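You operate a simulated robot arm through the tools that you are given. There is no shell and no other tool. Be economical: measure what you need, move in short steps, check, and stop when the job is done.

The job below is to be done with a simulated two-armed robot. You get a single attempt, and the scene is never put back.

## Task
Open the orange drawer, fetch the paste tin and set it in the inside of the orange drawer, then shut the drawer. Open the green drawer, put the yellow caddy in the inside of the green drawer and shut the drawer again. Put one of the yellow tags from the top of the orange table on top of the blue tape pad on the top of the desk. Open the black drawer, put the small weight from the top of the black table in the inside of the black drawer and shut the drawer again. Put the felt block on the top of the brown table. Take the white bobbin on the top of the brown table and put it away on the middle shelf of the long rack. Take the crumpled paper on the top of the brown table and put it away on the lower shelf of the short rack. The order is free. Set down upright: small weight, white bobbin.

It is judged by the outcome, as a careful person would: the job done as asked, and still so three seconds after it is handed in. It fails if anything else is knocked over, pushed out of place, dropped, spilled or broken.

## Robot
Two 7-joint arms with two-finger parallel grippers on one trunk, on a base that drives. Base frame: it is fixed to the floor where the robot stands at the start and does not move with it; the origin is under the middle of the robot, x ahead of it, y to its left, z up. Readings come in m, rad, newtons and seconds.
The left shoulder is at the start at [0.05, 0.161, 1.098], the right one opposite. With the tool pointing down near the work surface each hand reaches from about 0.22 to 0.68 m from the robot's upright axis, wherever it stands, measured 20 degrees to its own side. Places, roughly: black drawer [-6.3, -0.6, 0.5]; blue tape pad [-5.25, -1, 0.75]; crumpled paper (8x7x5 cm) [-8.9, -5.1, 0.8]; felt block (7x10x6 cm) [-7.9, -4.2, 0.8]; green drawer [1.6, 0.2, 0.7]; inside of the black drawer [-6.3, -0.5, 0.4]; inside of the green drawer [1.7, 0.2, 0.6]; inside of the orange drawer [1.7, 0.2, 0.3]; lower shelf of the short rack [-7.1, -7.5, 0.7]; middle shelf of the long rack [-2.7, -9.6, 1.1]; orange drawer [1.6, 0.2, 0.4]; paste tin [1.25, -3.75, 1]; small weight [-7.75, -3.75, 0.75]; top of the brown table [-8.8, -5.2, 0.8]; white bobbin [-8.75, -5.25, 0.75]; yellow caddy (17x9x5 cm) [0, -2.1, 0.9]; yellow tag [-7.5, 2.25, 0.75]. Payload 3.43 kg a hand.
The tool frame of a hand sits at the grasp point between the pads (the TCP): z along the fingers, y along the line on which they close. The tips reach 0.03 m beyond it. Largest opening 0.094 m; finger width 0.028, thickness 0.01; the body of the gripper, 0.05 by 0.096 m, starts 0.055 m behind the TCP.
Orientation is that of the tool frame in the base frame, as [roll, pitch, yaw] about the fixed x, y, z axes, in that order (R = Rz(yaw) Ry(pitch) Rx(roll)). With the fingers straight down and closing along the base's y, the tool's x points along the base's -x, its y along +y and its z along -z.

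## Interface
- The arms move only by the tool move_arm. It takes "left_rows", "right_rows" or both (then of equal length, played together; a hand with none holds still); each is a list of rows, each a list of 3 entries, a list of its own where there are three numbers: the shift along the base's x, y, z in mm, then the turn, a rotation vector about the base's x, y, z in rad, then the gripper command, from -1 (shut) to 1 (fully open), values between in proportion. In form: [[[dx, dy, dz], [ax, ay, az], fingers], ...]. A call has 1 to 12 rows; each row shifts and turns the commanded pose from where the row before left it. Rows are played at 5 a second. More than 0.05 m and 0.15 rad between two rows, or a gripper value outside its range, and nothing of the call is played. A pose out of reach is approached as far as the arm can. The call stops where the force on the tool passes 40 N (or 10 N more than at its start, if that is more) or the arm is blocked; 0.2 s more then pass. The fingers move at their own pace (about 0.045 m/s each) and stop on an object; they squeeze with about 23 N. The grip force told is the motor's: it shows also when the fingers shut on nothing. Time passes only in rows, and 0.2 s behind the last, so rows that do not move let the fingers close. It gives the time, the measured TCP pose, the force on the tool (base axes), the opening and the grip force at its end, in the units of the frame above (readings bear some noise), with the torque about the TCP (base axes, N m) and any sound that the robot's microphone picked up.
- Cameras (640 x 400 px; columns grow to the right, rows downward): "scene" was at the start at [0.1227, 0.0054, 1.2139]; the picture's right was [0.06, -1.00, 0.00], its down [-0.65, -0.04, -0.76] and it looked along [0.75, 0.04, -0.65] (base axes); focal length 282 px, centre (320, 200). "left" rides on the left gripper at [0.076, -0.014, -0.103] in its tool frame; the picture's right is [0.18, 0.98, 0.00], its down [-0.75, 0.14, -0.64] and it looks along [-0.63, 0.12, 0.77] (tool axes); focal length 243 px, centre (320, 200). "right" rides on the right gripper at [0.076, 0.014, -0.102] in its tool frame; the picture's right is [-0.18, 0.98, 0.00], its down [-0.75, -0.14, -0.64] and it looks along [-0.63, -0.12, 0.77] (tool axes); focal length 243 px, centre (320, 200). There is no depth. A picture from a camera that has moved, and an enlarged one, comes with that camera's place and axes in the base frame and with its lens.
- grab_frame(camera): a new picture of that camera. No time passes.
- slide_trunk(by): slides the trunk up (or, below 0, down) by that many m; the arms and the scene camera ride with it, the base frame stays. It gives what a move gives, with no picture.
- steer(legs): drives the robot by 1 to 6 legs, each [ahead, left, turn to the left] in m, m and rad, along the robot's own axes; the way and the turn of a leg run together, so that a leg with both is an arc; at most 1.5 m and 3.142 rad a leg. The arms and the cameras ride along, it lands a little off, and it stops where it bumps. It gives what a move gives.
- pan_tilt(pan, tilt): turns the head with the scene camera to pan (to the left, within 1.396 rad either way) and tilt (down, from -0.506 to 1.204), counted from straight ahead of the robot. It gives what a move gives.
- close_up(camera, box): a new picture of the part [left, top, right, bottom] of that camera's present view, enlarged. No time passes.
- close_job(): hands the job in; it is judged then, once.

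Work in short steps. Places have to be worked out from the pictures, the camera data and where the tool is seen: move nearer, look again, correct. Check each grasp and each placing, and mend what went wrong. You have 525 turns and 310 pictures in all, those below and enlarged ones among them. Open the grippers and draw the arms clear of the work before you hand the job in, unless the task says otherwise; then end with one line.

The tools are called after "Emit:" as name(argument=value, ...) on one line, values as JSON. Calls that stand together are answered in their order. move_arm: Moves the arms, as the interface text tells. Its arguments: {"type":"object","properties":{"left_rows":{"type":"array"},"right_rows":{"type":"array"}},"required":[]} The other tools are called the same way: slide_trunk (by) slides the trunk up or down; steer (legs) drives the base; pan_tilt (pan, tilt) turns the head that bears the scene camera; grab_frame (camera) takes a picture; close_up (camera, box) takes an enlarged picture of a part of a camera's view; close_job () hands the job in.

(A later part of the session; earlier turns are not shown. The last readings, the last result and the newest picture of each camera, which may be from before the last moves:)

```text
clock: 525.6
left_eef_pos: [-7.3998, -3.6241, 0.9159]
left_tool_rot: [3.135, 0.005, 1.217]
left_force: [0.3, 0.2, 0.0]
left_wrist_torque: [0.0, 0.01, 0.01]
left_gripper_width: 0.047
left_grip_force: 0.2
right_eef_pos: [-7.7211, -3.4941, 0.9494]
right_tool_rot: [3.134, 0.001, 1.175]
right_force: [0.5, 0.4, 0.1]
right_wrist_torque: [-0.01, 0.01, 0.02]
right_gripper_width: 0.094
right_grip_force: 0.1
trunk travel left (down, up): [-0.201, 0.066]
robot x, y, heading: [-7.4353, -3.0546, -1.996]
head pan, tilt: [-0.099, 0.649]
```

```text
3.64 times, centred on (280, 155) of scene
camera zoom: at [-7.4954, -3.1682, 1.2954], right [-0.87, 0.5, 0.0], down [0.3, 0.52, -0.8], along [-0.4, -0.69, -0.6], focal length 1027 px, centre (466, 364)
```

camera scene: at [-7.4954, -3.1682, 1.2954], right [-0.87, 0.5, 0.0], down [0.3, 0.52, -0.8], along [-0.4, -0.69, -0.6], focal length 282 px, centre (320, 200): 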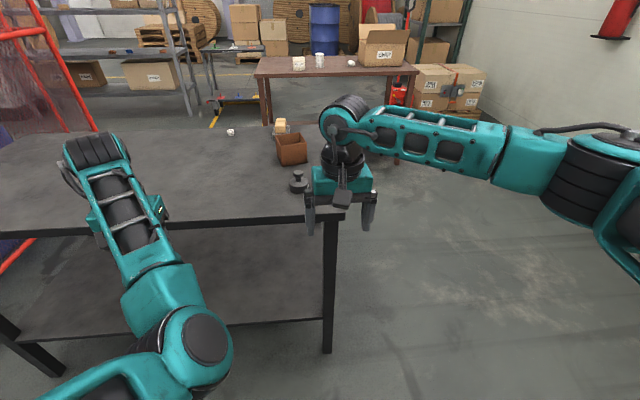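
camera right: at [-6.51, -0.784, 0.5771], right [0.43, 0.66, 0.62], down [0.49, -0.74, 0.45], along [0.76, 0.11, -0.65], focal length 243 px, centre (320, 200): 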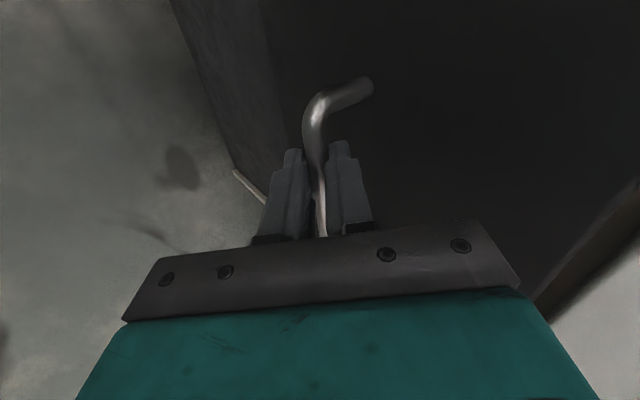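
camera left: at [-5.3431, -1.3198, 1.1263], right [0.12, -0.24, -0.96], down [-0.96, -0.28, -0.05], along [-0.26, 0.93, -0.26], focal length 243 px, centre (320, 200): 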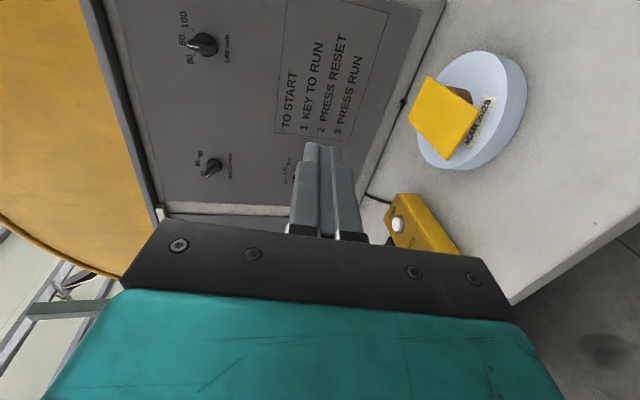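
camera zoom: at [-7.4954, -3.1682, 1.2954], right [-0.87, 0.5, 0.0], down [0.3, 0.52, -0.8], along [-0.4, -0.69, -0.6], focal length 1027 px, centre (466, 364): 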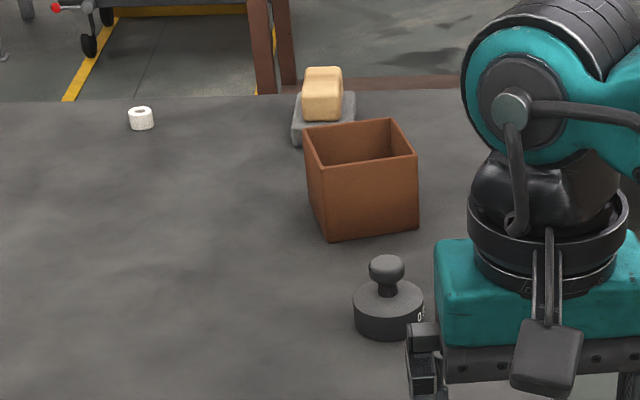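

Weight (black disc with knob) at ≈(-7.80,-3.825); felt block (gray felt with beige grip) at ≈(-7.90,-4.18). I drive so that the right hand comes above the weight.

Emit:
steer(legs=[[0.3, 0.06, 0]])

Emit:
grab_frame(camera="right")

Emit:
grab_frame(camera="scene")

```text
clock: 527.6
left_eef_pos: [-7.4702, -3.9209, 0.9149]
left_tool_rot: [3.136, 0.005, 1.213]
left_force: [-0.6, 0.5, -0.1]
left_wrist_torque: [0.03, 0.0, 0.01]
left_gripper_width: 0.0469
left_grip_force: 0.1
right_eef_pos: [-7.7899, -3.7903, 0.9487]
right_tool_rot: [3.135, 0.001, 1.172]
right_force: [-0.4, -0.3, -1.0]
right_wrist_torque: [0.04, -0.02, -0.02]
right_gripper_width: 0.0942
right_grip_force: 0.0
trunk travel left (down, up): [-0.201, 0.066]
robot x, y, heading: [-7.5018, -3.3516, -1.997]
head pan, tilt: [-0.099, 0.649]
```

```text
143 pictures are left
camera right: at [-7.749, -3.7243, 1.0506], right [0.83, -0.55, 0.01], down [-0.43, -0.64, 0.64], along [-0.35, -0.54, -0.77], focal length 243 px, centre (320, 200)
```

right: 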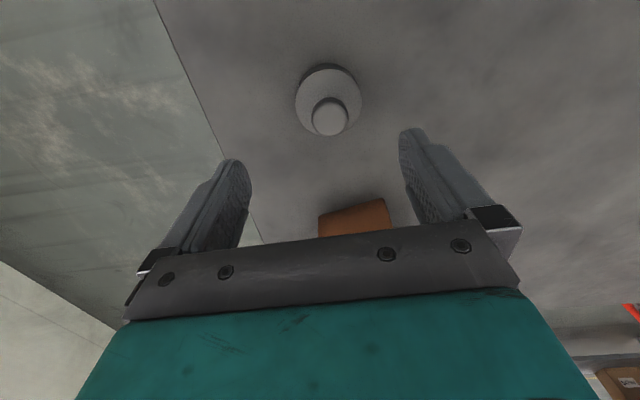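

```text
142 pictures are left
camera scene: at [-7.5639, -3.4649, 1.2953], right [-0.87, 0.5, 0.0], down [0.3, 0.52, -0.8], along [-0.4, -0.69, -0.6], focal length 282 px, centre (320, 200)
```

scene: 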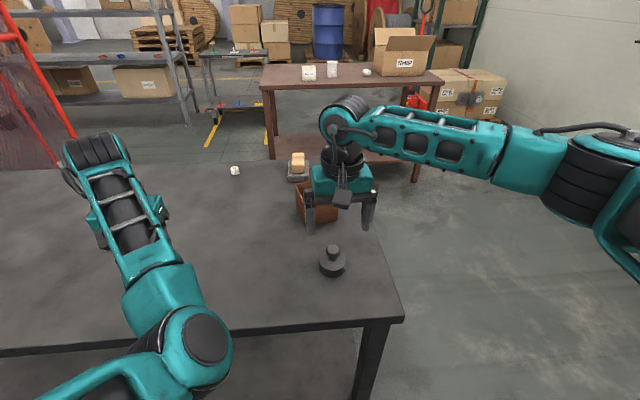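

The weight is almost directly beneath: (-7.78,-3.787), body top z≈0.84. I adjust and descend partway.

Emit:
move_arm(right_rows=[[[8, 3, -40], [0, 0, 0], 1], [[0, 0, -30], [0, 0, 0], 1]])

Emit:
grab_frame(camera="right")

Emit:
close_up(camera="scene", box=[260, 180, 420, 320])

```text
clock: 528.2
left_eef_pos: [-7.4705, -3.9204, 0.9145]
left_tool_rot: [3.134, 0.008, 1.213]
left_force: [0.4, 0.0, 0.2]
left_wrist_torque: [0.03, -0.01, -0.02]
left_gripper_width: 0.0474
left_grip_force: 0.1
right_eef_pos: [-7.7813, -3.7871, 0.8779]
right_tool_rot: [3.134, 0.001, 1.171]
right_force: [-0.6, -0.7, 0.8]
right_wrist_torque: [-0.01, -0.02, -0.01]
right_gripper_width: 0.0942
right_grip_force: 0.1
trunk travel left (down, up): [-0.201, 0.066]
robot x, y, heading: [-7.4999, -3.3536, -1.997]
head pan, tilt: [-0.099, 0.649]
```

```text
141 pictures are left
camera right: at [-7.7409, -3.7211, 0.9803], right [0.83, -0.55, 0.01], down [-0.43, -0.64, 0.64], along [-0.35, -0.54, -0.77], focal length 243 px, centre (320, 200)
```

right: 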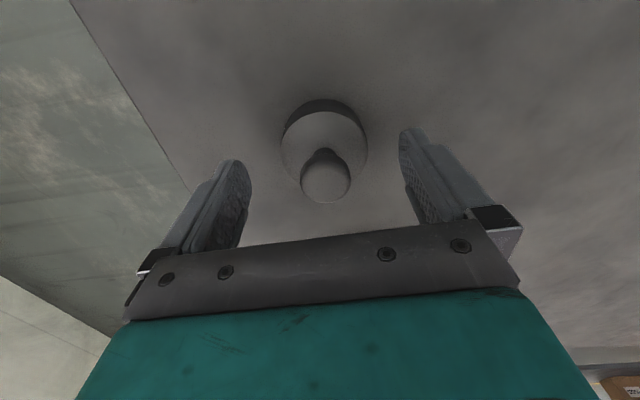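

```text
2.86 times, centred on (340, 250) of scene
camera zoom: at [-7.5639, -3.4645, 1.2954], right [-0.87, 0.5, 0.0], down [0.3, 0.52, -0.8], along [-0.4, -0.69, -0.6], focal length 807 px, centre (263, 57)
```

zoom: 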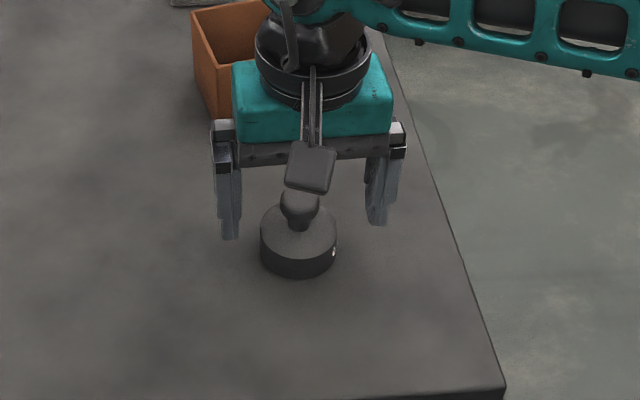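

Aligned with the knob. I descend 4 cm and grip the body.

Emit:
move_arm(right_rows=[[[0, 0, -25], [0, 0, 0], 1], [[0, 0, -15], [0, 0, 0], 1], [[0, 0, 0], [0, 0, 0], -1], [[0, 0, 0], [0, 0, 0], -1], [[0, 0, 0], [0, 0, 0], -1]])

Emit:
grab_frame(camera="right")

```text
clock: 528.9
left_eef_pos: [-7.4713, -3.9194, 0.9155]
left_tool_rot: [3.134, 0.006, 1.213]
left_force: [0.3, 0.7, 0.0]
left_wrist_torque: [0.01, 0.01, 0.0]
left_gripper_width: 0.0468
left_grip_force: 0.1
right_eef_pos: [-7.7855, -3.787, 0.8496]
right_tool_rot: [3.14, 0.009, 1.167]
right_force: [-5.1, 12.0, 20.4]
right_wrist_torque: [0.95, 0.85, -0.1]
right_gripper_width: 0.0804
right_grip_force: 4.8
trunk travel left (down, up): [-0.201, 0.066]
robot x, y, heading: [-7.5016, -3.3516, -1.998]
head pan, tilt: [-0.099, 0.649]
stopped in row 3 (right hand): the force on the tool passed its limit (the readings are from after the stop); the commanded pose is now the measured one
```

```text
139 pictures are left
camera right: at [-7.7433, -3.7216, 0.9517], right [0.83, -0.56, 0.0], down [-0.42, -0.63, 0.65], along [-0.36, -0.54, -0.76], focal length 243 px, centre (320, 200)
```

right: 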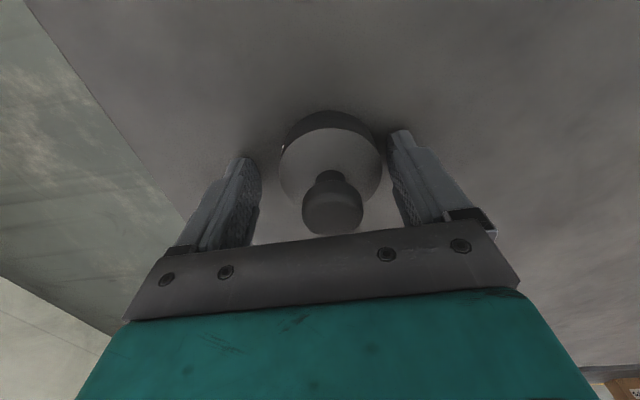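

Tips reached the table (table z≈0.818). I raise 5 mm and close.

Emit:
move_arm(right_rows=[[[3, 0, 6], [0, 0, 0], 1], [[0, 0, 0], [0, 0, 0], -1], [[0, 0, 0], [0, 0, 0], -1], [[0, 0, 0], [0, 0, 0], -1]])

Emit:
grab_frame(camera="right")

```text
clock: 529.9
left_eef_pos: [-7.4704, -3.9213, 0.9153]
left_tool_rot: [3.135, 0.005, 1.216]
left_force: [-0.1, -0.5, 0.2]
left_wrist_torque: [-0.02, -0.02, -0.02]
left_gripper_width: 0.0469
left_grip_force: 0.1
right_eef_pos: [-7.7819, -3.788, 0.8529]
right_tool_rot: [3.136, 0.007, 1.17]
right_force: [0.2, -0.3, -0.4]
right_wrist_torque: [0.0, 0.04, -0.01]
right_gripper_width: 0.0556
right_grip_force: 23.3
trunk travel left (down, up): [-0.201, 0.066]
robot x, y, heading: [-7.5041, -3.3527, -1.999]
head pan, tilt: [-0.099, 0.649]
```

```text
138 pictures are left
camera right: at [-7.7394, -3.7226, 0.9541], right [0.83, -0.55, 0.01], down [-0.43, -0.63, 0.65], along [-0.35, -0.54, -0.76], focal length 243 px, centre (320, 200)
```

right: 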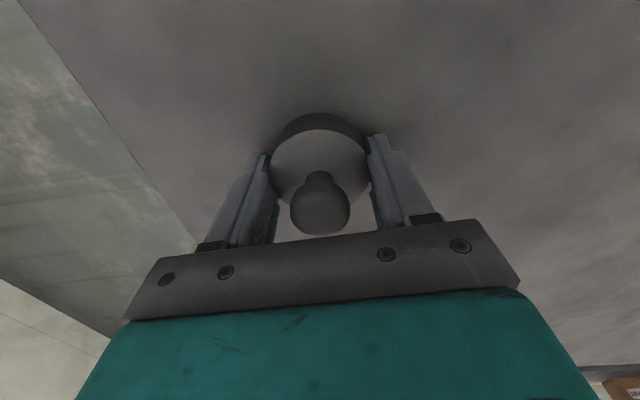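

Width 5.6 cm equals the disc diameter, so it is centred. I lift it.

Emit:
move_arm(right_rows=[[[0, 0, 20], [0, 0, 0], -1], [[0, 0, 40], [0, 0, 0], -1], [[0, 0, 45], [0, 0, 0], -1], [[0, 0, 45], [0, 0, 0], -1]])

Emit:
grab_frame(camera="right")

```text
clock: 530.9
left_eef_pos: [-7.4717, -3.9204, 0.914]
left_tool_rot: [3.134, 0.005, 1.213]
left_force: [-0.5, 0.3, 0.0]
left_wrist_torque: [0.0, 0.03, 0.0]
left_gripper_width: 0.047
left_grip_force: 0.0
right_eef_pos: [-7.7813, -3.7893, 1.0046]
right_tool_rot: [3.136, 0.005, 1.17]
right_force: [0.4, 1.0, -4.9]
right_wrist_torque: [0.0, 0.01, 0.0]
right_gripper_width: 0.0553
right_grip_force: 23.3
trunk travel left (down, up): [-0.201, 0.066]
robot x, y, heading: [-7.4994, -3.3553, -1.998]
head pan, tilt: [-0.099, 0.649]
```

```text
137 pictures are left
camera right: at [-7.7399, -3.7222, 1.1054], right [0.83, -0.55, 0.01], down [-0.43, -0.63, 0.65], along [-0.35, -0.54, -0.76], focal length 243 px, centre (320, 200)
```

right: 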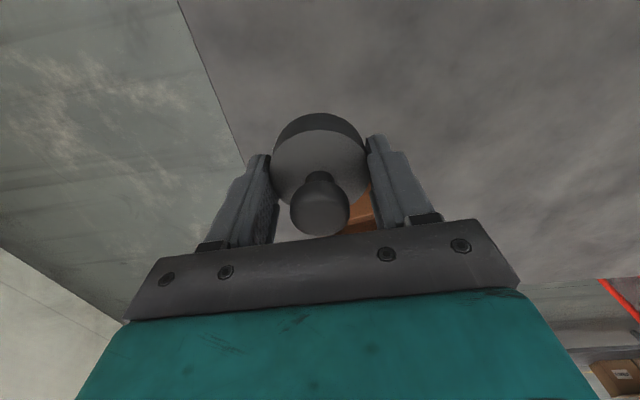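

Weight held (≈0.5 kg). I retrace my path to the desk.

Emit:
steer(legs=[[-0.3, -0.06, 0], [0, -0.4, 0], [-0.2, -0.6, 0], [-1.45, 0.05, 0], [0, 0, 3.13], [0, -0.8, 0]])

Emit:
pan_tilt(pan=0, tilt=0.8)

Emit:
grab_frame(camera="scene")

```text
clock: 556.2
left_eef_pos: [-6.8909, -0.9459, 0.9144]
left_tool_rot: [3.135, 0.005, -1.951]
left_force: [-0.2, 0.3, -0.6]
left_wrist_torque: [0.04, 0.02, 0.05]
left_gripper_width: 0.0468
left_grip_force: 0.0
right_eef_pos: [-6.5835, -1.0831, 1.0022]
right_tool_rot: [3.138, 0.007, -1.995]
right_force: [0.5, 0.6, -5.1]
right_wrist_torque: [0.0, 0.02, -0.01]
right_gripper_width: 0.0553
right_grip_force: 23.1
trunk travel left (down, up): [-0.201, 0.066]
robot x, y, heading: [-6.8731, -1.517, 1.121]
head pan, tilt: [-0.099, 0.649]
```

```text
clock: 556.9
left_eef_pos: [-6.8916, -0.9451, 0.9147]
left_tool_rot: [3.134, 0.005, -1.952]
left_force: [0.1, 0.1, -0.2]
left_wrist_torque: [0.01, -0.02, 0.01]
left_gripper_width: 0.0469
left_grip_force: 0.1
right_eef_pos: [-6.5827, -1.0829, 1.0027]
right_tool_rot: [3.135, 0.005, -1.996]
right_force: [0.1, 0.2, -4.5]
right_wrist_torque: [0.01, -0.01, 0.03]
right_gripper_width: 0.0554
right_grip_force: 23.1
trunk travel left (down, up): [-0.201, 0.066]
robot x, y, heading: [-6.8722, -1.5116, 1.122]
head pan, tilt: [0.0, 0.799]
```

```text
136 pictures are left
camera scene: at [-6.8223, -1.4027, 1.2828], right [0.9, -0.43, 0.0], down [-0.31, -0.65, -0.7], along [0.3, 0.63, -0.72], focal length 282 px, centre (320, 200)
```

scene: 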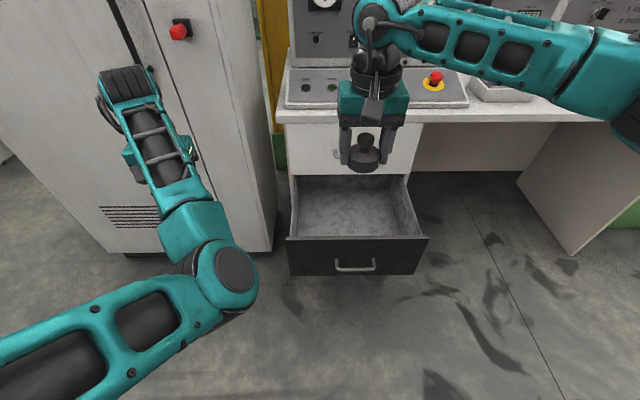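

To reach deep into the drawer I want the weight held by its knob. I'll set it on the free front strip of the desk to the right and regrip. I move right 0.75 m and look.

Emit:
steer(legs=[[0, -0.75, 0.025]])

Emit:
grab_frame(camera="scene")

```text
clock: 560.9
left_eef_pos: [-6.2317, -1.2614, 0.9149]
left_tool_rot: [3.135, 0.005, -1.933]
left_force: [-0.7, 0.1, 0.8]
left_wrist_torque: [-0.01, 0.0, -0.02]
left_gripper_width: 0.0467
left_grip_force: 0.1
right_eef_pos: [-5.9206, -1.3938, 1.003]
right_tool_rot: [3.138, 0.008, -1.975]
right_force: [0.1, -0.4, -4.6]
right_wrist_torque: [0.02, 0.02, -0.02]
right_gripper_width: 0.0553
right_grip_force: 23.0
trunk travel left (down, up): [-0.201, 0.066]
robot x, y, heading: [-6.2028, -1.8311, 1.148]
head pan, tilt: [0.0, 0.799]
```

```text
135 pictures are left
camera scene: at [-6.153, -1.7173, 1.2828], right [0.91, -0.42, 0.0], down [-0.3, -0.65, -0.7], along [0.29, 0.63, -0.72], focal length 282 px, centre (320, 200)
```

scene: 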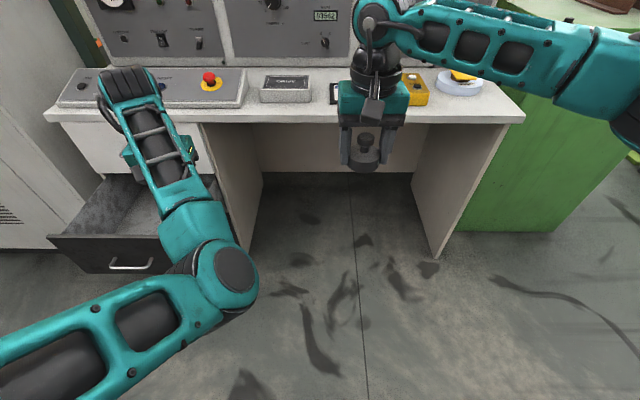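

The free strip is too narrow; I'll place it directly instead, with the hand yawed so that its camera points sideways. I return in front of the drawer and yaw the right hand -1.3 rad.

Emit:
steer(legs=[[0, 0.7, 0]])

Emit:
move_arm(right_rows=[[[0, 0, 0], [0, 0, -0.13], -1], [[0, 0, 0], [0, 0, -0.13], -1], [[0, 0, 0], [0, 0, -0.13], -1], [[0, 0, 0], [0, 0, -0.13], -1], [[0, 0, 0], [0, 0, -0.13], -1], [[0, 0, 0], [0, 0, -0.13], -1], [[0, 0, 0], [0, 0, -0.13], -1], [[0, 0, 0], [0, 0, -0.13], -1], [[0, 0, 0], [0, 0, -0.13], -1], [[0, 0, 0], [0, 0, -0.13], -1]])

Emit:
grab_frame(camera="scene")

```text
clock: 564.7
left_eef_pos: [-6.8675, -0.9738, 0.915]
left_tool_rot: [3.135, 0.005, -1.924]
left_force: [0.3, 0.1, -0.1]
left_wrist_torque: [-0.01, -0.03, -0.01]
left_gripper_width: 0.047
left_grip_force: 0.1
right_eef_pos: [-6.5573, -1.1044, 1.0029]
right_tool_rot: [3.136, 0.008, -1.969]
right_force: [-0.4, 0.3, -5.1]
right_wrist_torque: [-0.03, -0.01, 0.01]
right_gripper_width: 0.0553
right_grip_force: 22.7
trunk travel left (down, up): [-0.201, 0.066]
robot x, y, heading: [-6.8389, -1.5441, 1.146]
head pan, tilt: [0.0, 0.799]
```

```text
clock: 566.9
left_eef_pos: [-6.868, -0.9731, 0.9136]
left_tool_rot: [3.135, 0.004, -1.926]
left_force: [0.6, -0.8, 0.2]
left_wrist_torque: [-0.02, -0.02, 0.05]
left_gripper_width: 0.0472
left_grip_force: 0.0
right_eef_pos: [-6.5574, -1.1043, 1.0035]
right_tool_rot: [3.137, 0.006, 3.012]
right_force: [-0.5, -0.6, -4.5]
right_wrist_torque: [-0.01, 0.0, 0.03]
right_gripper_width: 0.0553
right_grip_force: 23.2
trunk travel left (down, up): [-0.201, 0.066]
robot x, y, heading: [-6.8355, -1.5416, 1.143]
head pan, tilt: [0.0, 0.799]
```

```text
134 pictures are left
camera scene: at [-6.7868, -1.4292, 1.2828], right [0.91, -0.41, 0.0], down [-0.29, -0.65, -0.7], along [0.29, 0.64, -0.72], focal length 282 px, centre (320, 200)
```

scene: 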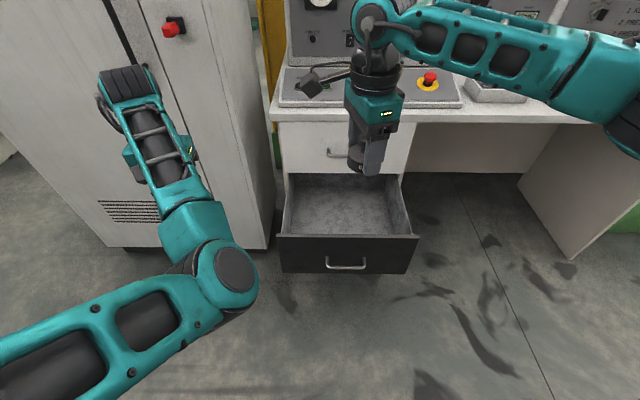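

I drive ahead 0.29 m so that the weight comes over the drawer, then lower the trunk.

Emit:
steer(legs=[[0.27, 0.0, 0]])

Emit:
slide_trunk(by=-0.2)

Emit:
grab_frame(camera="scene")

Emit:
grab_frame(camera="right")

```text
clock: 568.8
left_eef_pos: [-6.758, -0.726, 0.9133]
left_tool_rot: [3.134, 0.004, -1.925]
left_force: [-0.3, -0.4, -0.1]
left_wrist_torque: [-0.04, 0.0, 0.02]
left_gripper_width: 0.0471
left_grip_force: 0.1
right_eef_pos: [-6.4457, -0.8558, 1.0032]
right_tool_rot: [3.138, 0.006, 3.013]
right_force: [0.5, 0.4, -5.0]
right_wrist_torque: [-0.01, 0.01, 0.0]
right_gripper_width: 0.0556
right_grip_force: 23.2
trunk travel left (down, up): [-0.201, 0.066]
robot x, y, heading: [-6.7239, -1.2947, 1.149]
head pan, tilt: [0.0, 0.799]
```

```text
clock: 571.0
left_eef_pos: [-6.7577, -0.727, 0.7147]
left_tool_rot: [3.134, 0.007, -1.926]
left_force: [0.1, -0.5, 0.1]
left_wrist_torque: [0.01, -0.01, 0.0]
left_gripper_width: 0.0468
left_grip_force: 0.0
right_eef_pos: [-6.445, -0.8576, 0.8029]
right_tool_rot: [3.135, 0.008, 3.015]
right_force: [-0.5, -0.5, -5.2]
right_wrist_torque: [-0.02, -0.01, -0.04]
right_gripper_width: 0.0555
right_grip_force: 23.2
trunk travel left (down, up): [-0.001, 0.266]
robot x, y, heading: [-6.7208, -1.2942, 1.147]
head pan, tilt: [0.0, 0.799]
```

```text
133 pictures are left
camera scene: at [-6.6758, -1.1828, 1.0828], right [0.91, -0.41, 0.0], down [-0.29, -0.65, -0.7], along [0.29, 0.64, -0.72], focal length 282 px, centre (320, 200)
```

scene: 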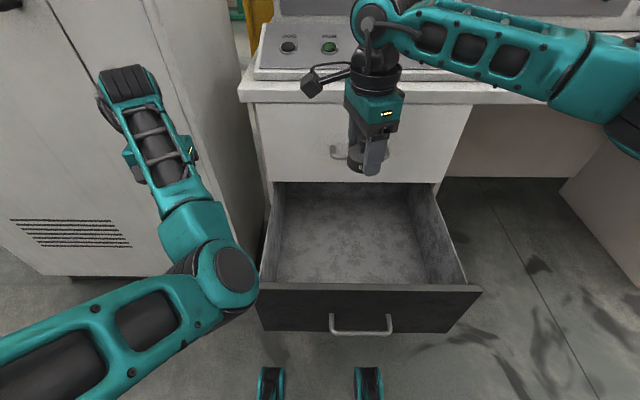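

```text
132 pictures are left
camera right: at [-6.521, -0.8338, 0.9047], right [0.31, 0.95, 0.01], down [0.72, -0.24, 0.65], along [0.62, -0.19, -0.76], focal length 243 px, centre (320, 200)
```

right: 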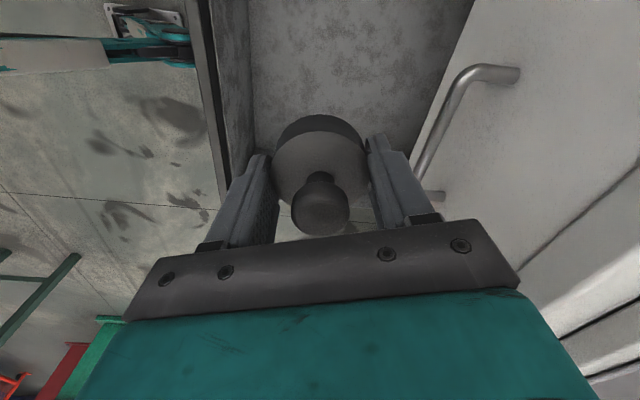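

Well above the interior. I lower the arm 18 cm vertically and look.

Emit:
move_arm(right_rows=[[[0, 0, -45], [0, 0, 0], -1], [[0, 0, -45], [0, 0, 0], -1], [[0, 0, -45], [0, 0, 0], -1], [[-2, -5, -45], [0, 0, 0], -1]])

Emit:
grab_frame(camera="scene")

```text
clock: 572.0
left_eef_pos: [-6.7565, -0.7273, 0.7147]
left_tool_rot: [3.134, 0.004, -1.924]
left_force: [-0.1, -0.9, 0.8]
left_wrist_torque: [0.03, 0.01, 0.03]
left_gripper_width: 0.0469
left_grip_force: 0.0
right_eef_pos: [-6.4467, -0.8637, 0.622]
right_tool_rot: [3.137, 0.006, 3.015]
right_force: [-0.1, -0.2, -3.8]
right_wrist_torque: [-0.03, -0.02, 0.0]
right_gripper_width: 0.0553
right_grip_force: 23.1
trunk travel left (down, up): [-0.001, 0.266]
robot x, y, heading: [-6.7248, -1.2914, 1.15]
head pan, tilt: [0.0, 0.799]
```

```text
131 pictures are left
camera scene: at [-6.6757, -1.1827, 1.0828], right [0.91, -0.41, 0.0], down [-0.29, -0.65, -0.7], along [0.29, 0.64, -0.72], focal length 282 px, centre (320, 200)
```

scene: 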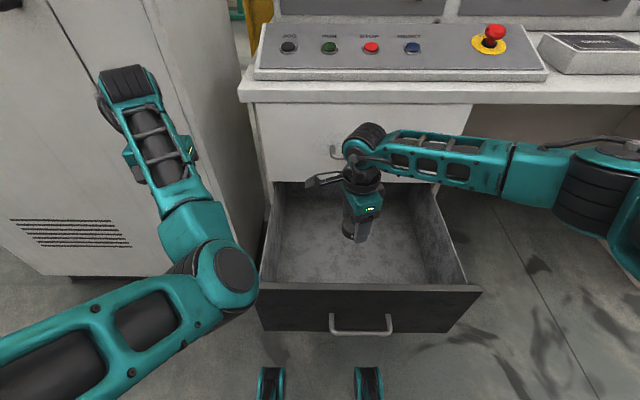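

The forearm stays above the walls. I lower another 14 cm and check.

Emit:
move_arm(right_rows=[[[-2, -4, -40], [0, 0, 0], -1], [[-2, -4, -40], [0, 0, 0], -1], [[-2, -4, -35], [0, 0, 0], -1], [[-2, -4, -30], [0, 0, 0], -1]])

Emit:
grab_frame(camera="scene")

Emit:
grab_frame(camera="right")

```text
clock: 573.0
left_eef_pos: [-6.7576, -0.7263, 0.7146]
left_tool_rot: [3.135, 0.005, -1.924]
left_force: [-0.5, 0.1, 0.2]
left_wrist_torque: [0.0, -0.02, -0.04]
left_gripper_width: 0.0471
left_grip_force: 0.0
right_eef_pos: [-6.4553, -0.8795, 0.4782]
right_tool_rot: [3.135, 0.007, 3.016]
right_force: [-0.6, 0.5, -4.3]
right_wrist_torque: [0.01, 0.02, 0.0]
right_gripper_width: 0.0554
right_grip_force: 22.9
trunk travel left (down, up): [-0.001, 0.266]
robot x, y, heading: [-6.7263, -1.2941, 1.148]
head pan, tilt: [0.0, 0.799]
```

```text
130 pictures are left
camera scene: at [-6.6758, -1.1827, 1.0828], right [0.91, -0.41, 0.0], down [-0.29, -0.65, -0.7], along [0.29, 0.64, -0.72], focal length 282 px, centre (320, 200)
```

scene: 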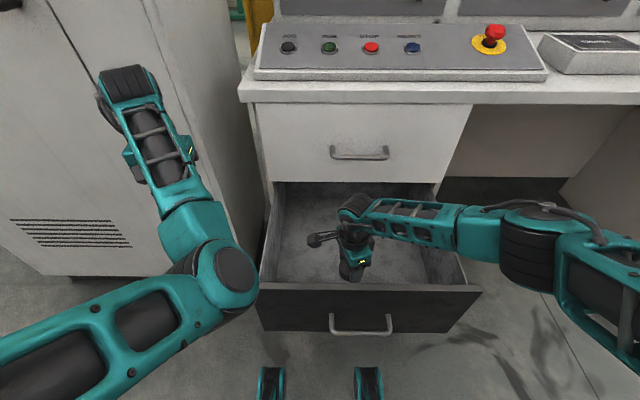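

```text
129 pictures are left
camera right: at [-6.5311, -0.8551, 0.5796], right [0.31, 0.95, 0.01], down [0.72, -0.24, 0.65], along [0.62, -0.19, -0.76], focal length 243 px, centre (320, 200)
```

right: 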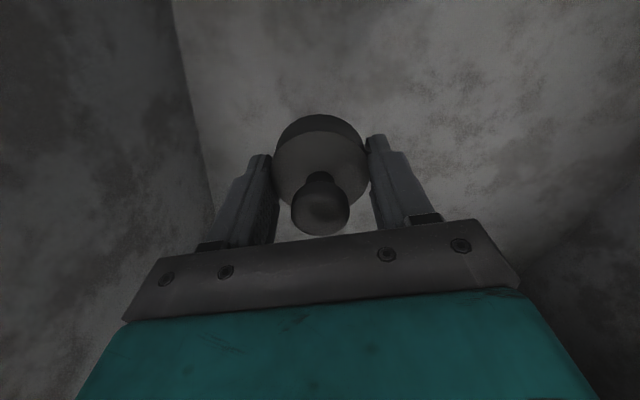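

Elbow still about z≈0.75 beside the wall. I lower 8 cm more in small steps.

Emit:
move_arm(right_rows=[[[-1, -3, -30], [0, 0, 0], -1], [[-1, -3, -25], [0, 0, 0], -1], [[-1, -3, -20], [0, 0, 0], -1]])

Emit:
grab_frame(camera="scene")

```text
clock: 573.8
left_eef_pos: [-6.7572, -0.7275, 0.7158]
left_tool_rot: [3.137, 0.006, -1.925]
left_force: [-0.7, -0.1, -0.4]
left_wrist_torque: [0.04, 0.02, 0.02]
left_gripper_width: 0.0468
left_grip_force: 0.0
right_eef_pos: [-6.455, -0.8786, 0.4149]
right_tool_rot: [3.121, 0.011, 3.012]
right_force: [1.7, 1.1, 18.7]
right_wrist_torque: [-0.54, 0.11, 0.06]
right_gripper_width: 0.0557
right_grip_force: 23.3
trunk travel left (down, up): [-0.001, 0.266]
robot x, y, heading: [-6.7223, -1.2954, 1.147]
head pan, tilt: [0.0, 0.799]
stopped in row 3 (right hand): the force on the tool passed its limit (the readings are from after the stop); the commanded pose is now the measured one
```

```text
128 pictures are left
camera scene: at [-6.6762, -1.1836, 1.0833], right [0.91, -0.41, 0.0], down [-0.29, -0.65, -0.7], along [0.29, 0.64, -0.72], focal length 282 px, centre (320, 200)
```

scene: 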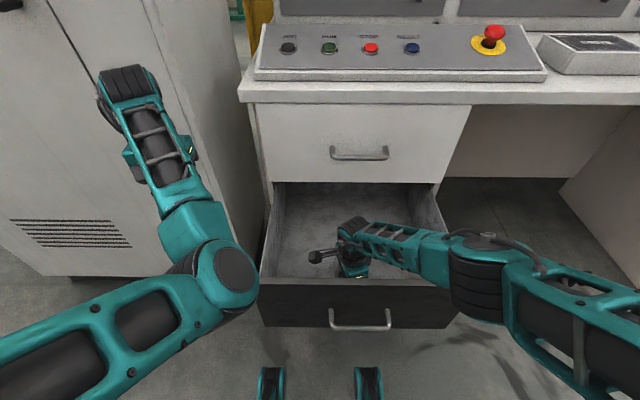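

Contact with the drawer floor (z≈0.38). I relieve a little and release.

Emit:
move_arm(right_rows=[[[0, 0, 3], [0, 0, 0], -1], [[0, 0, 0], [0, 0, 0], 0.6], [[0, 0, 0], [0, 0, 0], 0.6], [[0, 0, 0], [0, 0, 0], 0.6]])

Emit:
grab_frame(camera="right")

```text
clock: 574.8
left_eef_pos: [-6.7566, -0.7264, 0.7146]
left_tool_rot: [3.134, 0.005, -1.926]
left_force: [0.1, -0.1, 0.2]
left_wrist_torque: [-0.04, 0.01, -0.01]
left_gripper_width: 0.047
left_grip_force: 0.1
right_eef_pos: [-6.4539, -0.881, 0.4159]
right_tool_rot: [3.126, 0.01, 3.013]
right_force: [-0.9, 0.2, 0.4]
right_wrist_torque: [0.0, 0.01, -0.01]
right_gripper_width: 0.0753
right_grip_force: 0.0
trunk travel left (down, up): [-0.001, 0.266]
robot x, y, heading: [-6.7211, -1.2922, 1.141]
head pan, tilt: [0.0, 0.799]
```

```text
127 pictures are left
camera right: at [-6.5308, -0.8579, 0.5167], right [0.31, 0.95, 0.02], down [0.72, -0.25, 0.65], along [0.62, -0.19, -0.76], focal length 243 px, centre (320, 200)
```

right: 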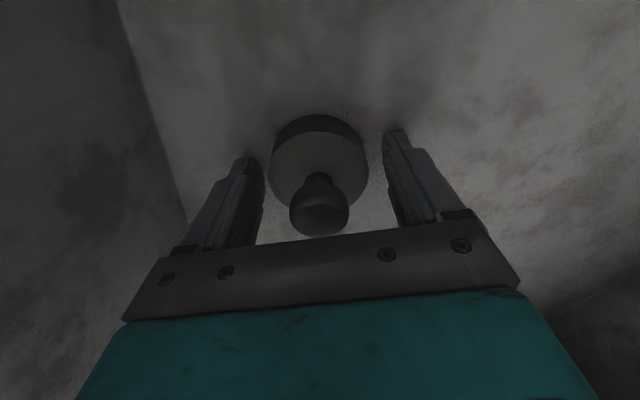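

The weight stands upright. I raise the hand straight up out of the drawer.

Emit:
move_arm(right_rows=[[[0, 0, 30], [0, 0, 0], 0.6], [[1, 3, 40], [0, 0, 0], 0.6], [[2, 4, 40], [0, 0, 0], 0.6], [[2, 4, 45], [0, 0, 0], 0.6], [[0, 0, 45], [0, 0, 0], 0.6], [[0, 0, 45], [0, 0, 0], 0.6], [[0, 0, 45], [0, 0, 0], 0.6], [[0, 0, 45], [0, 0, 0], 0.6]])

Emit:
grab_frame(camera="scene")

```text
clock: 576.6
left_eef_pos: [-6.7572, -0.726, 0.7143]
left_tool_rot: [3.135, 0.007, -1.925]
left_force: [0.0, -0.1, -0.3]
left_wrist_torque: [0.0, 0.02, -0.03]
left_gripper_width: 0.0471
left_grip_force: 0.0
right_eef_pos: [-6.4514, -0.8707, 0.7506]
right_tool_rot: [3.125, 0.01, 3.015]
right_force: [-0.1, 0.0, -0.2]
right_wrist_torque: [0.0, 0.0, -0.02]
right_gripper_width: 0.0752
right_grip_force: 0.1
trunk travel left (down, up): [-0.001, 0.266]
robot x, y, heading: [-6.7232, -1.292, 1.149]
head pan, tilt: [0.0, 0.799]
```

```text
126 pictures are left
camera scene: at [-6.6758, -1.183, 1.0828], right [0.91, -0.41, 0.0], down [-0.29, -0.65, -0.7], along [0.29, 0.64, -0.72], focal length 282 px, centre (320, 200)
```

scene: 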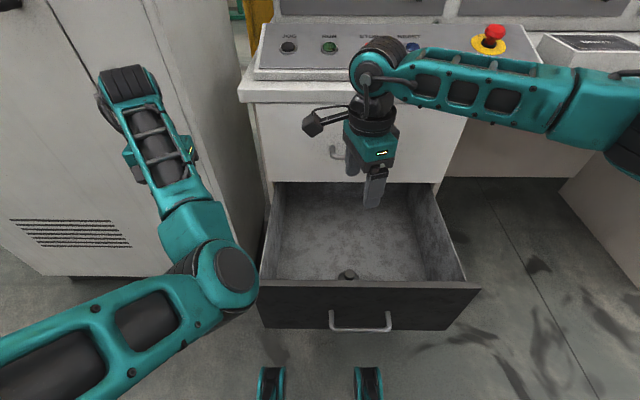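

Now I back off 0.3 m, lower the closed right hand in front of the panel, and push the drawer shut.

Emit:
steer(legs=[[-0.3, 0, 0]])

Emit:
move_arm(right_rows=[[[4, 9, -40], [0, 0, 0], -1], [[4, 9, -40], [0, 0, 0], -1], [[4, 9, -40], [0, 0, 0], -1], [[4, 9, -40], [0, 0, 0], -1], [[4, 9, -40], [0, 0, 0], -1], [[4, 9, -45], [0, 0, 0], -1]])

Emit:
grab_frame(camera="scene")

```text
clock: 578.7
left_eef_pos: [-6.8804, -1.0007, 0.7157]
left_tool_rot: [3.136, 0.005, -1.923]
left_force: [-0.8, 0.3, -0.1]
left_wrist_torque: [0.01, -0.03, -0.01]
left_gripper_width: 0.0469
left_grip_force: 0.2
right_eef_pos: [-6.5747, -1.1443, 0.7498]
right_tool_rot: [3.126, 0.01, 3.012]
right_force: [-0.5, 0.7, -0.1]
right_wrist_torque: [-0.01, 0.01, 0.01]
right_gripper_width: 0.0753
right_grip_force: 0.0
trunk travel left (down, up): [-0.001, 0.266]
robot x, y, heading: [-6.851, -1.5638, 1.148]
head pan, tilt: [0.0, 0.799]
```

```text
clock: 580.1
left_eef_pos: [-6.8804, -1.0011, 0.7149]
left_tool_rot: [3.135, 0.005, -1.925]
left_force: [-0.1, -0.9, 0.2]
left_wrist_torque: [-0.02, 0.03, 0.02]
left_gripper_width: 0.047
left_grip_force: 0.0
right_eef_pos: [-6.5507, -1.0906, 0.5053]
right_tool_rot: [3.124, 0.011, 3.016]
right_force: [0.5, -0.4, -0.6]
right_wrist_torque: [-0.02, 0.01, -0.03]
right_gripper_width: 0.0001
right_grip_force: 22.7
trunk travel left (down, up): [-0.001, 0.266]
robot x, y, heading: [-6.8457, -1.5654, 1.151]
head pan, tilt: [0.0, 0.799]
```

```text
125 pictures are left
camera scene: at [-6.7995, -1.457, 1.0829], right [0.91, -0.41, 0.0], down [-0.29, -0.65, -0.7], along [0.29, 0.64, -0.72], focal length 282 px, centre (320, 200)
```

scene: 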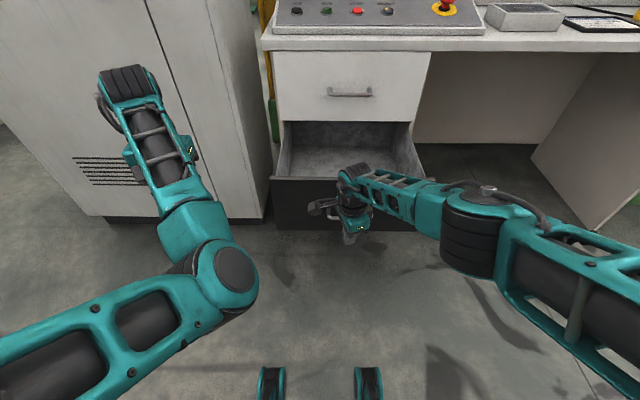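

I push forward 0.25 m.

Emit:
steer(legs=[[0.25, 0, 0]])

Emit:
grab_frame(camera="scene")

```text
clock: 581.9
left_eef_pos: [-6.7807, -0.7741, 0.7147]
left_tool_rot: [3.134, 0.005, -1.921]
left_force: [-0.2, 0.0, -0.3]
left_wrist_torque: [0.03, -0.01, 0.0]
left_gripper_width: 0.047
left_grip_force: 0.0
right_eef_pos: [-6.4494, -0.863, 0.5049]
right_tool_rot: [3.124, 0.01, 3.017]
right_force: [0.6, -0.4, -0.7]
right_wrist_torque: [-0.02, 0.0, 0.0]
right_gripper_width: 0.0001
right_grip_force: 22.9
trunk travel left (down, up): [-0.001, 0.266]
robot x, y, heading: [-6.7428, -1.3426, 1.15]
head pan, tilt: [0.0, 0.799]
```

```text
124 pictures are left
camera scene: at [-6.6979, -1.2297, 1.0828], right [0.91, -0.41, 0.0], down [-0.29, -0.65, -0.7], along [0.28, 0.64, -0.72], focal length 282 px, centre (320, 200)
```

scene: 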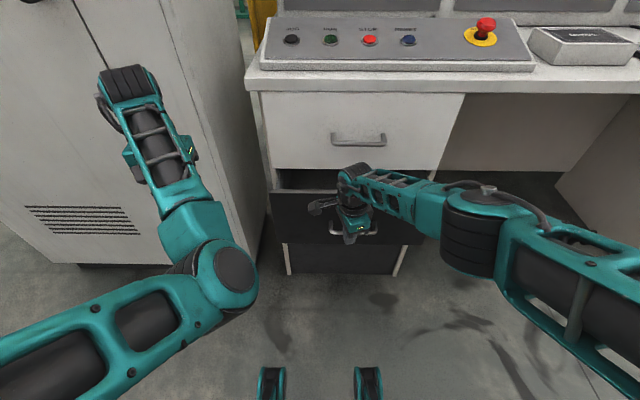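

Nearly closed; I continue in small legs until it stops.

Emit:
steer(legs=[[0.09, 0, 0], [0.06, 0, 0]])

Emit:
grab_frame(camera="scene")

```text
clock: 583.0
left_eef_pos: [-6.7464, -0.6973, 0.7135]
left_tool_rot: [3.137, 0.003, -1.922]
left_force: [0.2, -0.1, 0.3]
left_wrist_torque: [0.0, 0.01, -0.02]
left_gripper_width: 0.0468
left_grip_force: 0.1
right_eef_pos: [-6.42, -0.7913, 0.4981]
right_tool_rot: [3.136, 0.005, 3.025]
right_force: [-0.3, 0.1, 0.1]
right_wrist_torque: [0.01, 0.05, -0.01]
right_gripper_width: 0.0001
right_grip_force: 23.2
trunk travel left (down, up): [-0.001, 0.266]
robot x, y, heading: [-6.7128, -1.2614, 1.151]
head pan, tilt: [0.0, 0.799]
stopped in leg 1: the robot was blocked; the commanded pose is now the measured one
```

```text
123 pictures are left
camera scene: at [-6.6635, -1.1535, 1.0829], right [0.91, -0.41, 0.0], down [-0.29, -0.65, -0.7], along [0.29, 0.64, -0.72], focal length 282 px, centre (320, 200)
```

scene: 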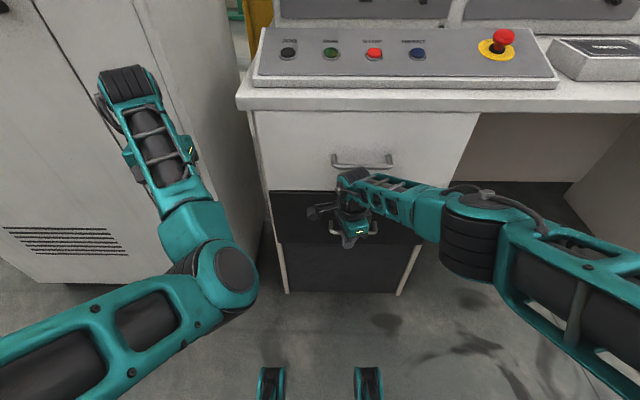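

I zoom in to see whether the drawer is flush.

Emit:
steer(legs=[[-0.2, 0, 0]])

Emit:
close_up(camera="scene", box=[240, 80, 460, 280])

```text
clock: 584.6
left_eef_pos: [-6.8253, -0.8786, 0.7153]
left_tool_rot: [3.137, 0.004, -1.925]
left_force: [0.2, 0.1, 0.3]
left_wrist_torque: [-0.01, -0.02, -0.05]
left_gripper_width: 0.047
left_grip_force: 0.1
right_eef_pos: [-6.4999, -0.9736, 0.4985]
right_tool_rot: [3.135, 0.006, 3.022]
right_force: [-0.9, -0.6, 0.2]
right_wrist_torque: [0.0, -0.02, 0.03]
right_gripper_width: 0.0
right_grip_force: 22.9
trunk travel left (down, up): [-0.001, 0.266]
robot x, y, heading: [-6.7901, -1.449, 1.143]
head pan, tilt: [0.0, 0.799]
```

```text
2.00 times, centred on (350, 180) of scene
camera zoom: at [-6.7447, -1.3346, 1.0828], right [0.91, -0.41, 0.0], down [-0.29, -0.65, -0.7], along [0.29, 0.64, -0.72], focal length 565 px, centre (260, 240)
```

zoom: 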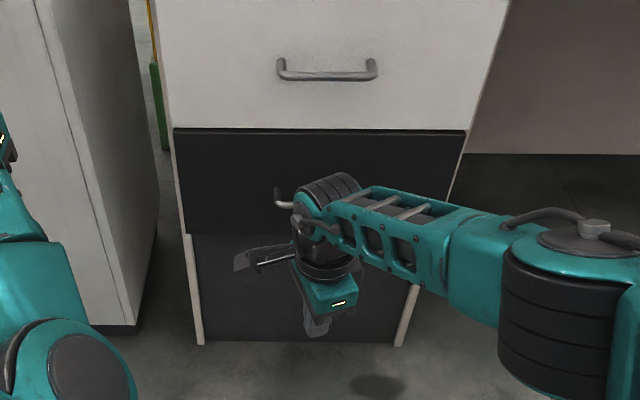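

It looks closed to within about a centimetre; the wrist was probably stopped by the upper handle. I lower the hand 7 cm and push once more on the handle itself.

Emit:
move_arm(right_rows=[[[0, 0, -35], [0, 0, 0], -1], [[0, 0, -30], [0, 0, 0], -1]])

Emit:
steer(legs=[[0.18, 0, 0], [0.06, 0, 0]])

Emit:
close_up(camera="scene", box=[240, 100, 460, 300])

```text
clock: 585.2
left_eef_pos: [-6.8254, -0.8789, 0.7153]
left_tool_rot: [3.137, 0.002, -1.925]
left_force: [-0.5, -0.2, -0.4]
left_wrist_torque: [0.01, -0.04, -0.04]
left_gripper_width: 0.0471
left_grip_force: 0.1
right_eef_pos: [-6.5045, -0.9965, 0.4579]
right_tool_rot: [3.136, 0.003, 3.021]
right_force: [0.3, 0.6, 0.9]
right_wrist_torque: [0.03, 0.01, 0.0]
right_gripper_width: 0.0
right_grip_force: 23.3
right hand out of reach, approached as far as the arm can: row 1, 2
trunk travel left (down, up): [-0.001, 0.266]
robot x, y, heading: [-6.7939, -1.4461, 1.151]
head pan, tilt: [0.0, 0.799]
```

```text
clock: 587.4
left_eef_pos: [-6.7301, -0.6627, 0.7141]
left_tool_rot: [3.136, 0.005, -1.924]
left_force: [0.2, -0.2, -0.1]
left_wrist_torque: [0.0, 0.04, -0.02]
left_gripper_width: 0.047
left_grip_force: 0.0
right_eef_pos: [-6.4101, -0.7838, 0.4566]
right_tool_rot: [-3.125, 0.001, 3.019]
right_force: [-1.0, -0.5, 0.2]
right_wrist_torque: [0.01, -0.02, 0.01]
right_gripper_width: 0.0
right_grip_force: 23.1
trunk travel left (down, up): [-0.001, 0.266]
robot x, y, heading: [-6.6948, -1.2292, 1.146]
head pan, tilt: [0.0, 0.799]
stopped in leg 2: the force on the tool passed its limit (the readings are from after the stop); the commanded pose is now the measured one
```

```text
2.00 times, centred on (350, 200) of scene
camera zoom: at [-6.6474, -1.1186, 1.0828], right [0.91, -0.41, 0.0], down [-0.29, -0.65, -0.7], along [0.29, 0.64, -0.72], focal length 565 px, centre (260, 200)
```

zoom: 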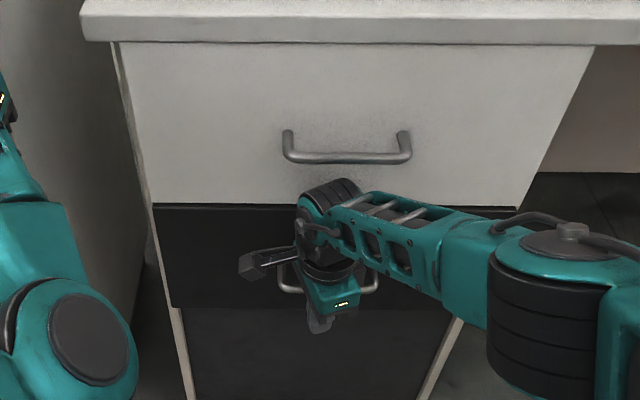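

The drawer is shut against its stop. I back off, raise the hands and restore the right hand's yaw.

Emit:
steer(legs=[[-0.3, 0, 0]])

Emit:
move_arm(right_rows=[[[0, 0, 40], [0, 0, 0], 0], [[0, 0, 40], [0, 0, 0], 0], [[0, 0, 40], [0, 0, 0.13], 0], [[0, 0, 40], [0, 0, 0.13], 0], [[0, 0, 40], [0, 0, 0.13], 0], [[0, 0, 40], [0, 0, 0.13], 0], [[0, 0, 20], [0, 0, 0.13], 0], [[0, 0, 0], [0, 0, 0.13], 0], [[0, 0, 0], [0, 0, 0.13], 1], [[0, 0, 0], [0, 0, 0.13], 1], [[0, 0, 0], [0, 0, 0.13], 1], [[0, 0, 0], [0, 0, 0.13], 1]])

Emit:
slide_trunk(by=0.2)

Emit:
grab_frame(camera="scene")

```text
clock: 589.5
left_eef_pos: [-6.8532, -0.9364, 0.7144]
left_tool_rot: [3.137, 0.004, -1.925]
left_force: [-0.2, 0.5, -0.4]
left_wrist_torque: [-0.03, 0.0, -0.01]
left_gripper_width: 0.0468
left_grip_force: 0.1
right_eef_pos: [-6.5336, -1.0577, 0.4558]
right_tool_rot: [-3.127, 0.001, 3.02]
right_force: [-0.2, 0.6, -0.5]
right_wrist_torque: [-0.02, -0.04, -0.02]
right_gripper_width: 0.0002
right_grip_force: 23.3
trunk travel left (down, up): [-0.001, 0.266]
robot x, y, heading: [-6.8197, -1.5013, 1.148]
head pan, tilt: [0.0, 0.799]
```

```text
clock: 592.0
left_eef_pos: [-6.8521, -0.9368, 0.7142]
left_tool_rot: [3.137, 0.003, -1.925]
left_force: [0.0, 0.4, 0.0]
left_wrist_torque: [-0.01, 0.02, 0.01]
left_gripper_width: 0.0469
left_grip_force: 0.0
right_eef_pos: [-6.533, -1.0581, 0.7155]
right_tool_rot: [-3.128, 0.002, -1.96]
right_force: [-0.9, 0.9, 0.7]
right_wrist_torque: [0.03, 0.01, 0.0]
right_gripper_width: 0.094
right_grip_force: 0.1
trunk travel left (down, up): [-0.001, 0.266]
robot x, y, heading: [-6.8171, -1.5018, 1.146]
head pan, tilt: [0.0, 0.799]
```

```text
clock: 594.2
left_eef_pos: [-6.8531, -0.9368, 0.9136]
left_tool_rot: [3.137, 0.004, -1.927]
left_force: [-0.2, -0.2, 0.4]
left_wrist_torque: [0.01, -0.02, -0.01]
left_gripper_width: 0.047
left_grip_force: 0.0
right_eef_pos: [-6.5333, -1.0587, 0.9152]
right_tool_rot: [-3.126, 0.0, -1.964]
right_force: [-0.9, 0.7, -0.1]
right_wrist_torque: [-0.02, -0.01, 0.0]
right_gripper_width: 0.0941
right_grip_force: 0.0
trunk travel left (down, up): [-0.201, 0.066]
robot x, y, heading: [-6.8191, -1.5033, 1.147]
head pan, tilt: [0.0, 0.799]
```

```text
120 pictures are left
camera scene: at [-6.771, -1.3929, 1.2828], right [0.91, -0.41, 0.0], down [-0.29, -0.65, -0.7], along [0.29, 0.64, -0.72], focal length 282 px, centre (320, 200)
```

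scene: 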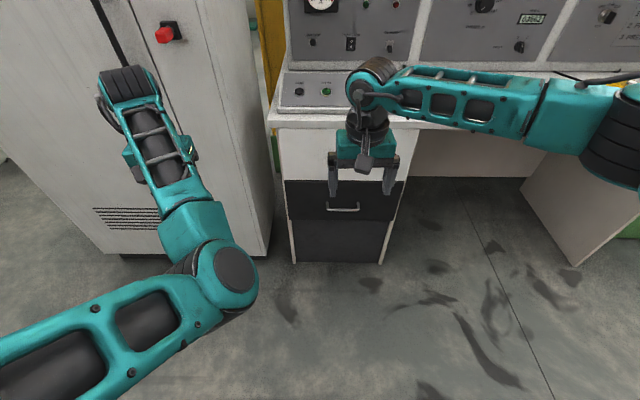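

Black drawer is closed and flush. Now the felt block: I go round and drive toward the right-hand end of the black table.

Emit:
steer(legs=[[0, 0.85, 0], [0, 0, -3.13], [1.2, 0, 0], [0.9, 0, 0]])

Emit:
pan_tilt(pan=0.2, tilt=0.5)

Emit:
grab_frame(camera="scene")

```text
clock: 616.0
left_eef_pos: [-8.3904, -3.6358, 0.9141]
left_tool_rot: [3.136, 0.003, 1.227]
left_force: [0.4, -0.4, -0.4]
left_wrist_torque: [0.01, 0.02, -0.01]
left_gripper_width: 0.0471
left_grip_force: 0.2
right_eef_pos: [-8.712, -3.517, 0.9167]
right_tool_rot: [-3.125, 0.001, 1.19]
right_force: [0.7, -0.1, -0.6]
right_wrist_torque: [0.01, 0.01, 0.0]
right_gripper_width: 0.0941
right_grip_force: 0.1
trunk travel left (down, up): [-0.201, 0.066]
robot x, y, heading: [-8.4339, -3.0691, -1.985]
head pan, tilt: [0.0, 0.799]
```

```text
clock: 616.8
left_eef_pos: [-8.3915, -3.6367, 0.9134]
left_tool_rot: [3.136, 0.001, 1.229]
left_force: [0.1, -0.1, -0.5]
left_wrist_torque: [0.04, 0.01, 0.02]
left_gripper_width: 0.0472
left_grip_force: 0.1
right_eef_pos: [-8.7111, -3.5176, 0.9153]
right_tool_rot: [-3.126, 0.002, 1.188]
right_force: [0.6, 0.5, -0.6]
right_wrist_torque: [0.0, -0.01, 0.0]
right_gripper_width: 0.0937
right_grip_force: 0.0
trunk travel left (down, up): [-0.201, 0.066]
robot x, y, heading: [-8.4312, -3.0685, -1.983]
head pan, tilt: [0.201, 0.499]
```

```text
119 pictures are left
camera scene: at [-8.4674, -3.1947, 1.3087], right [-0.98, 0.21, 0.0], down [0.1, 0.47, -0.88], along [-0.19, -0.86, -0.48], focal length 282 px, centre (320, 200)
```

scene: 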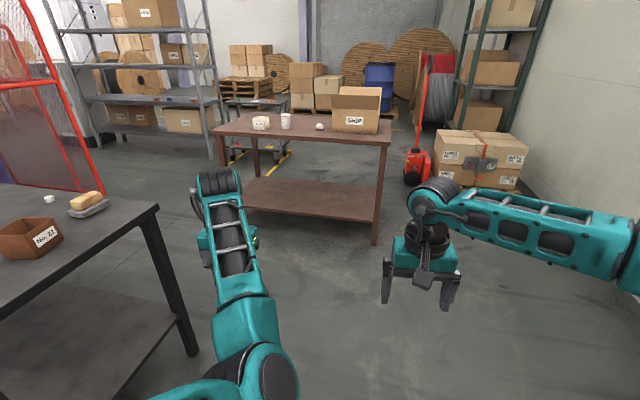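

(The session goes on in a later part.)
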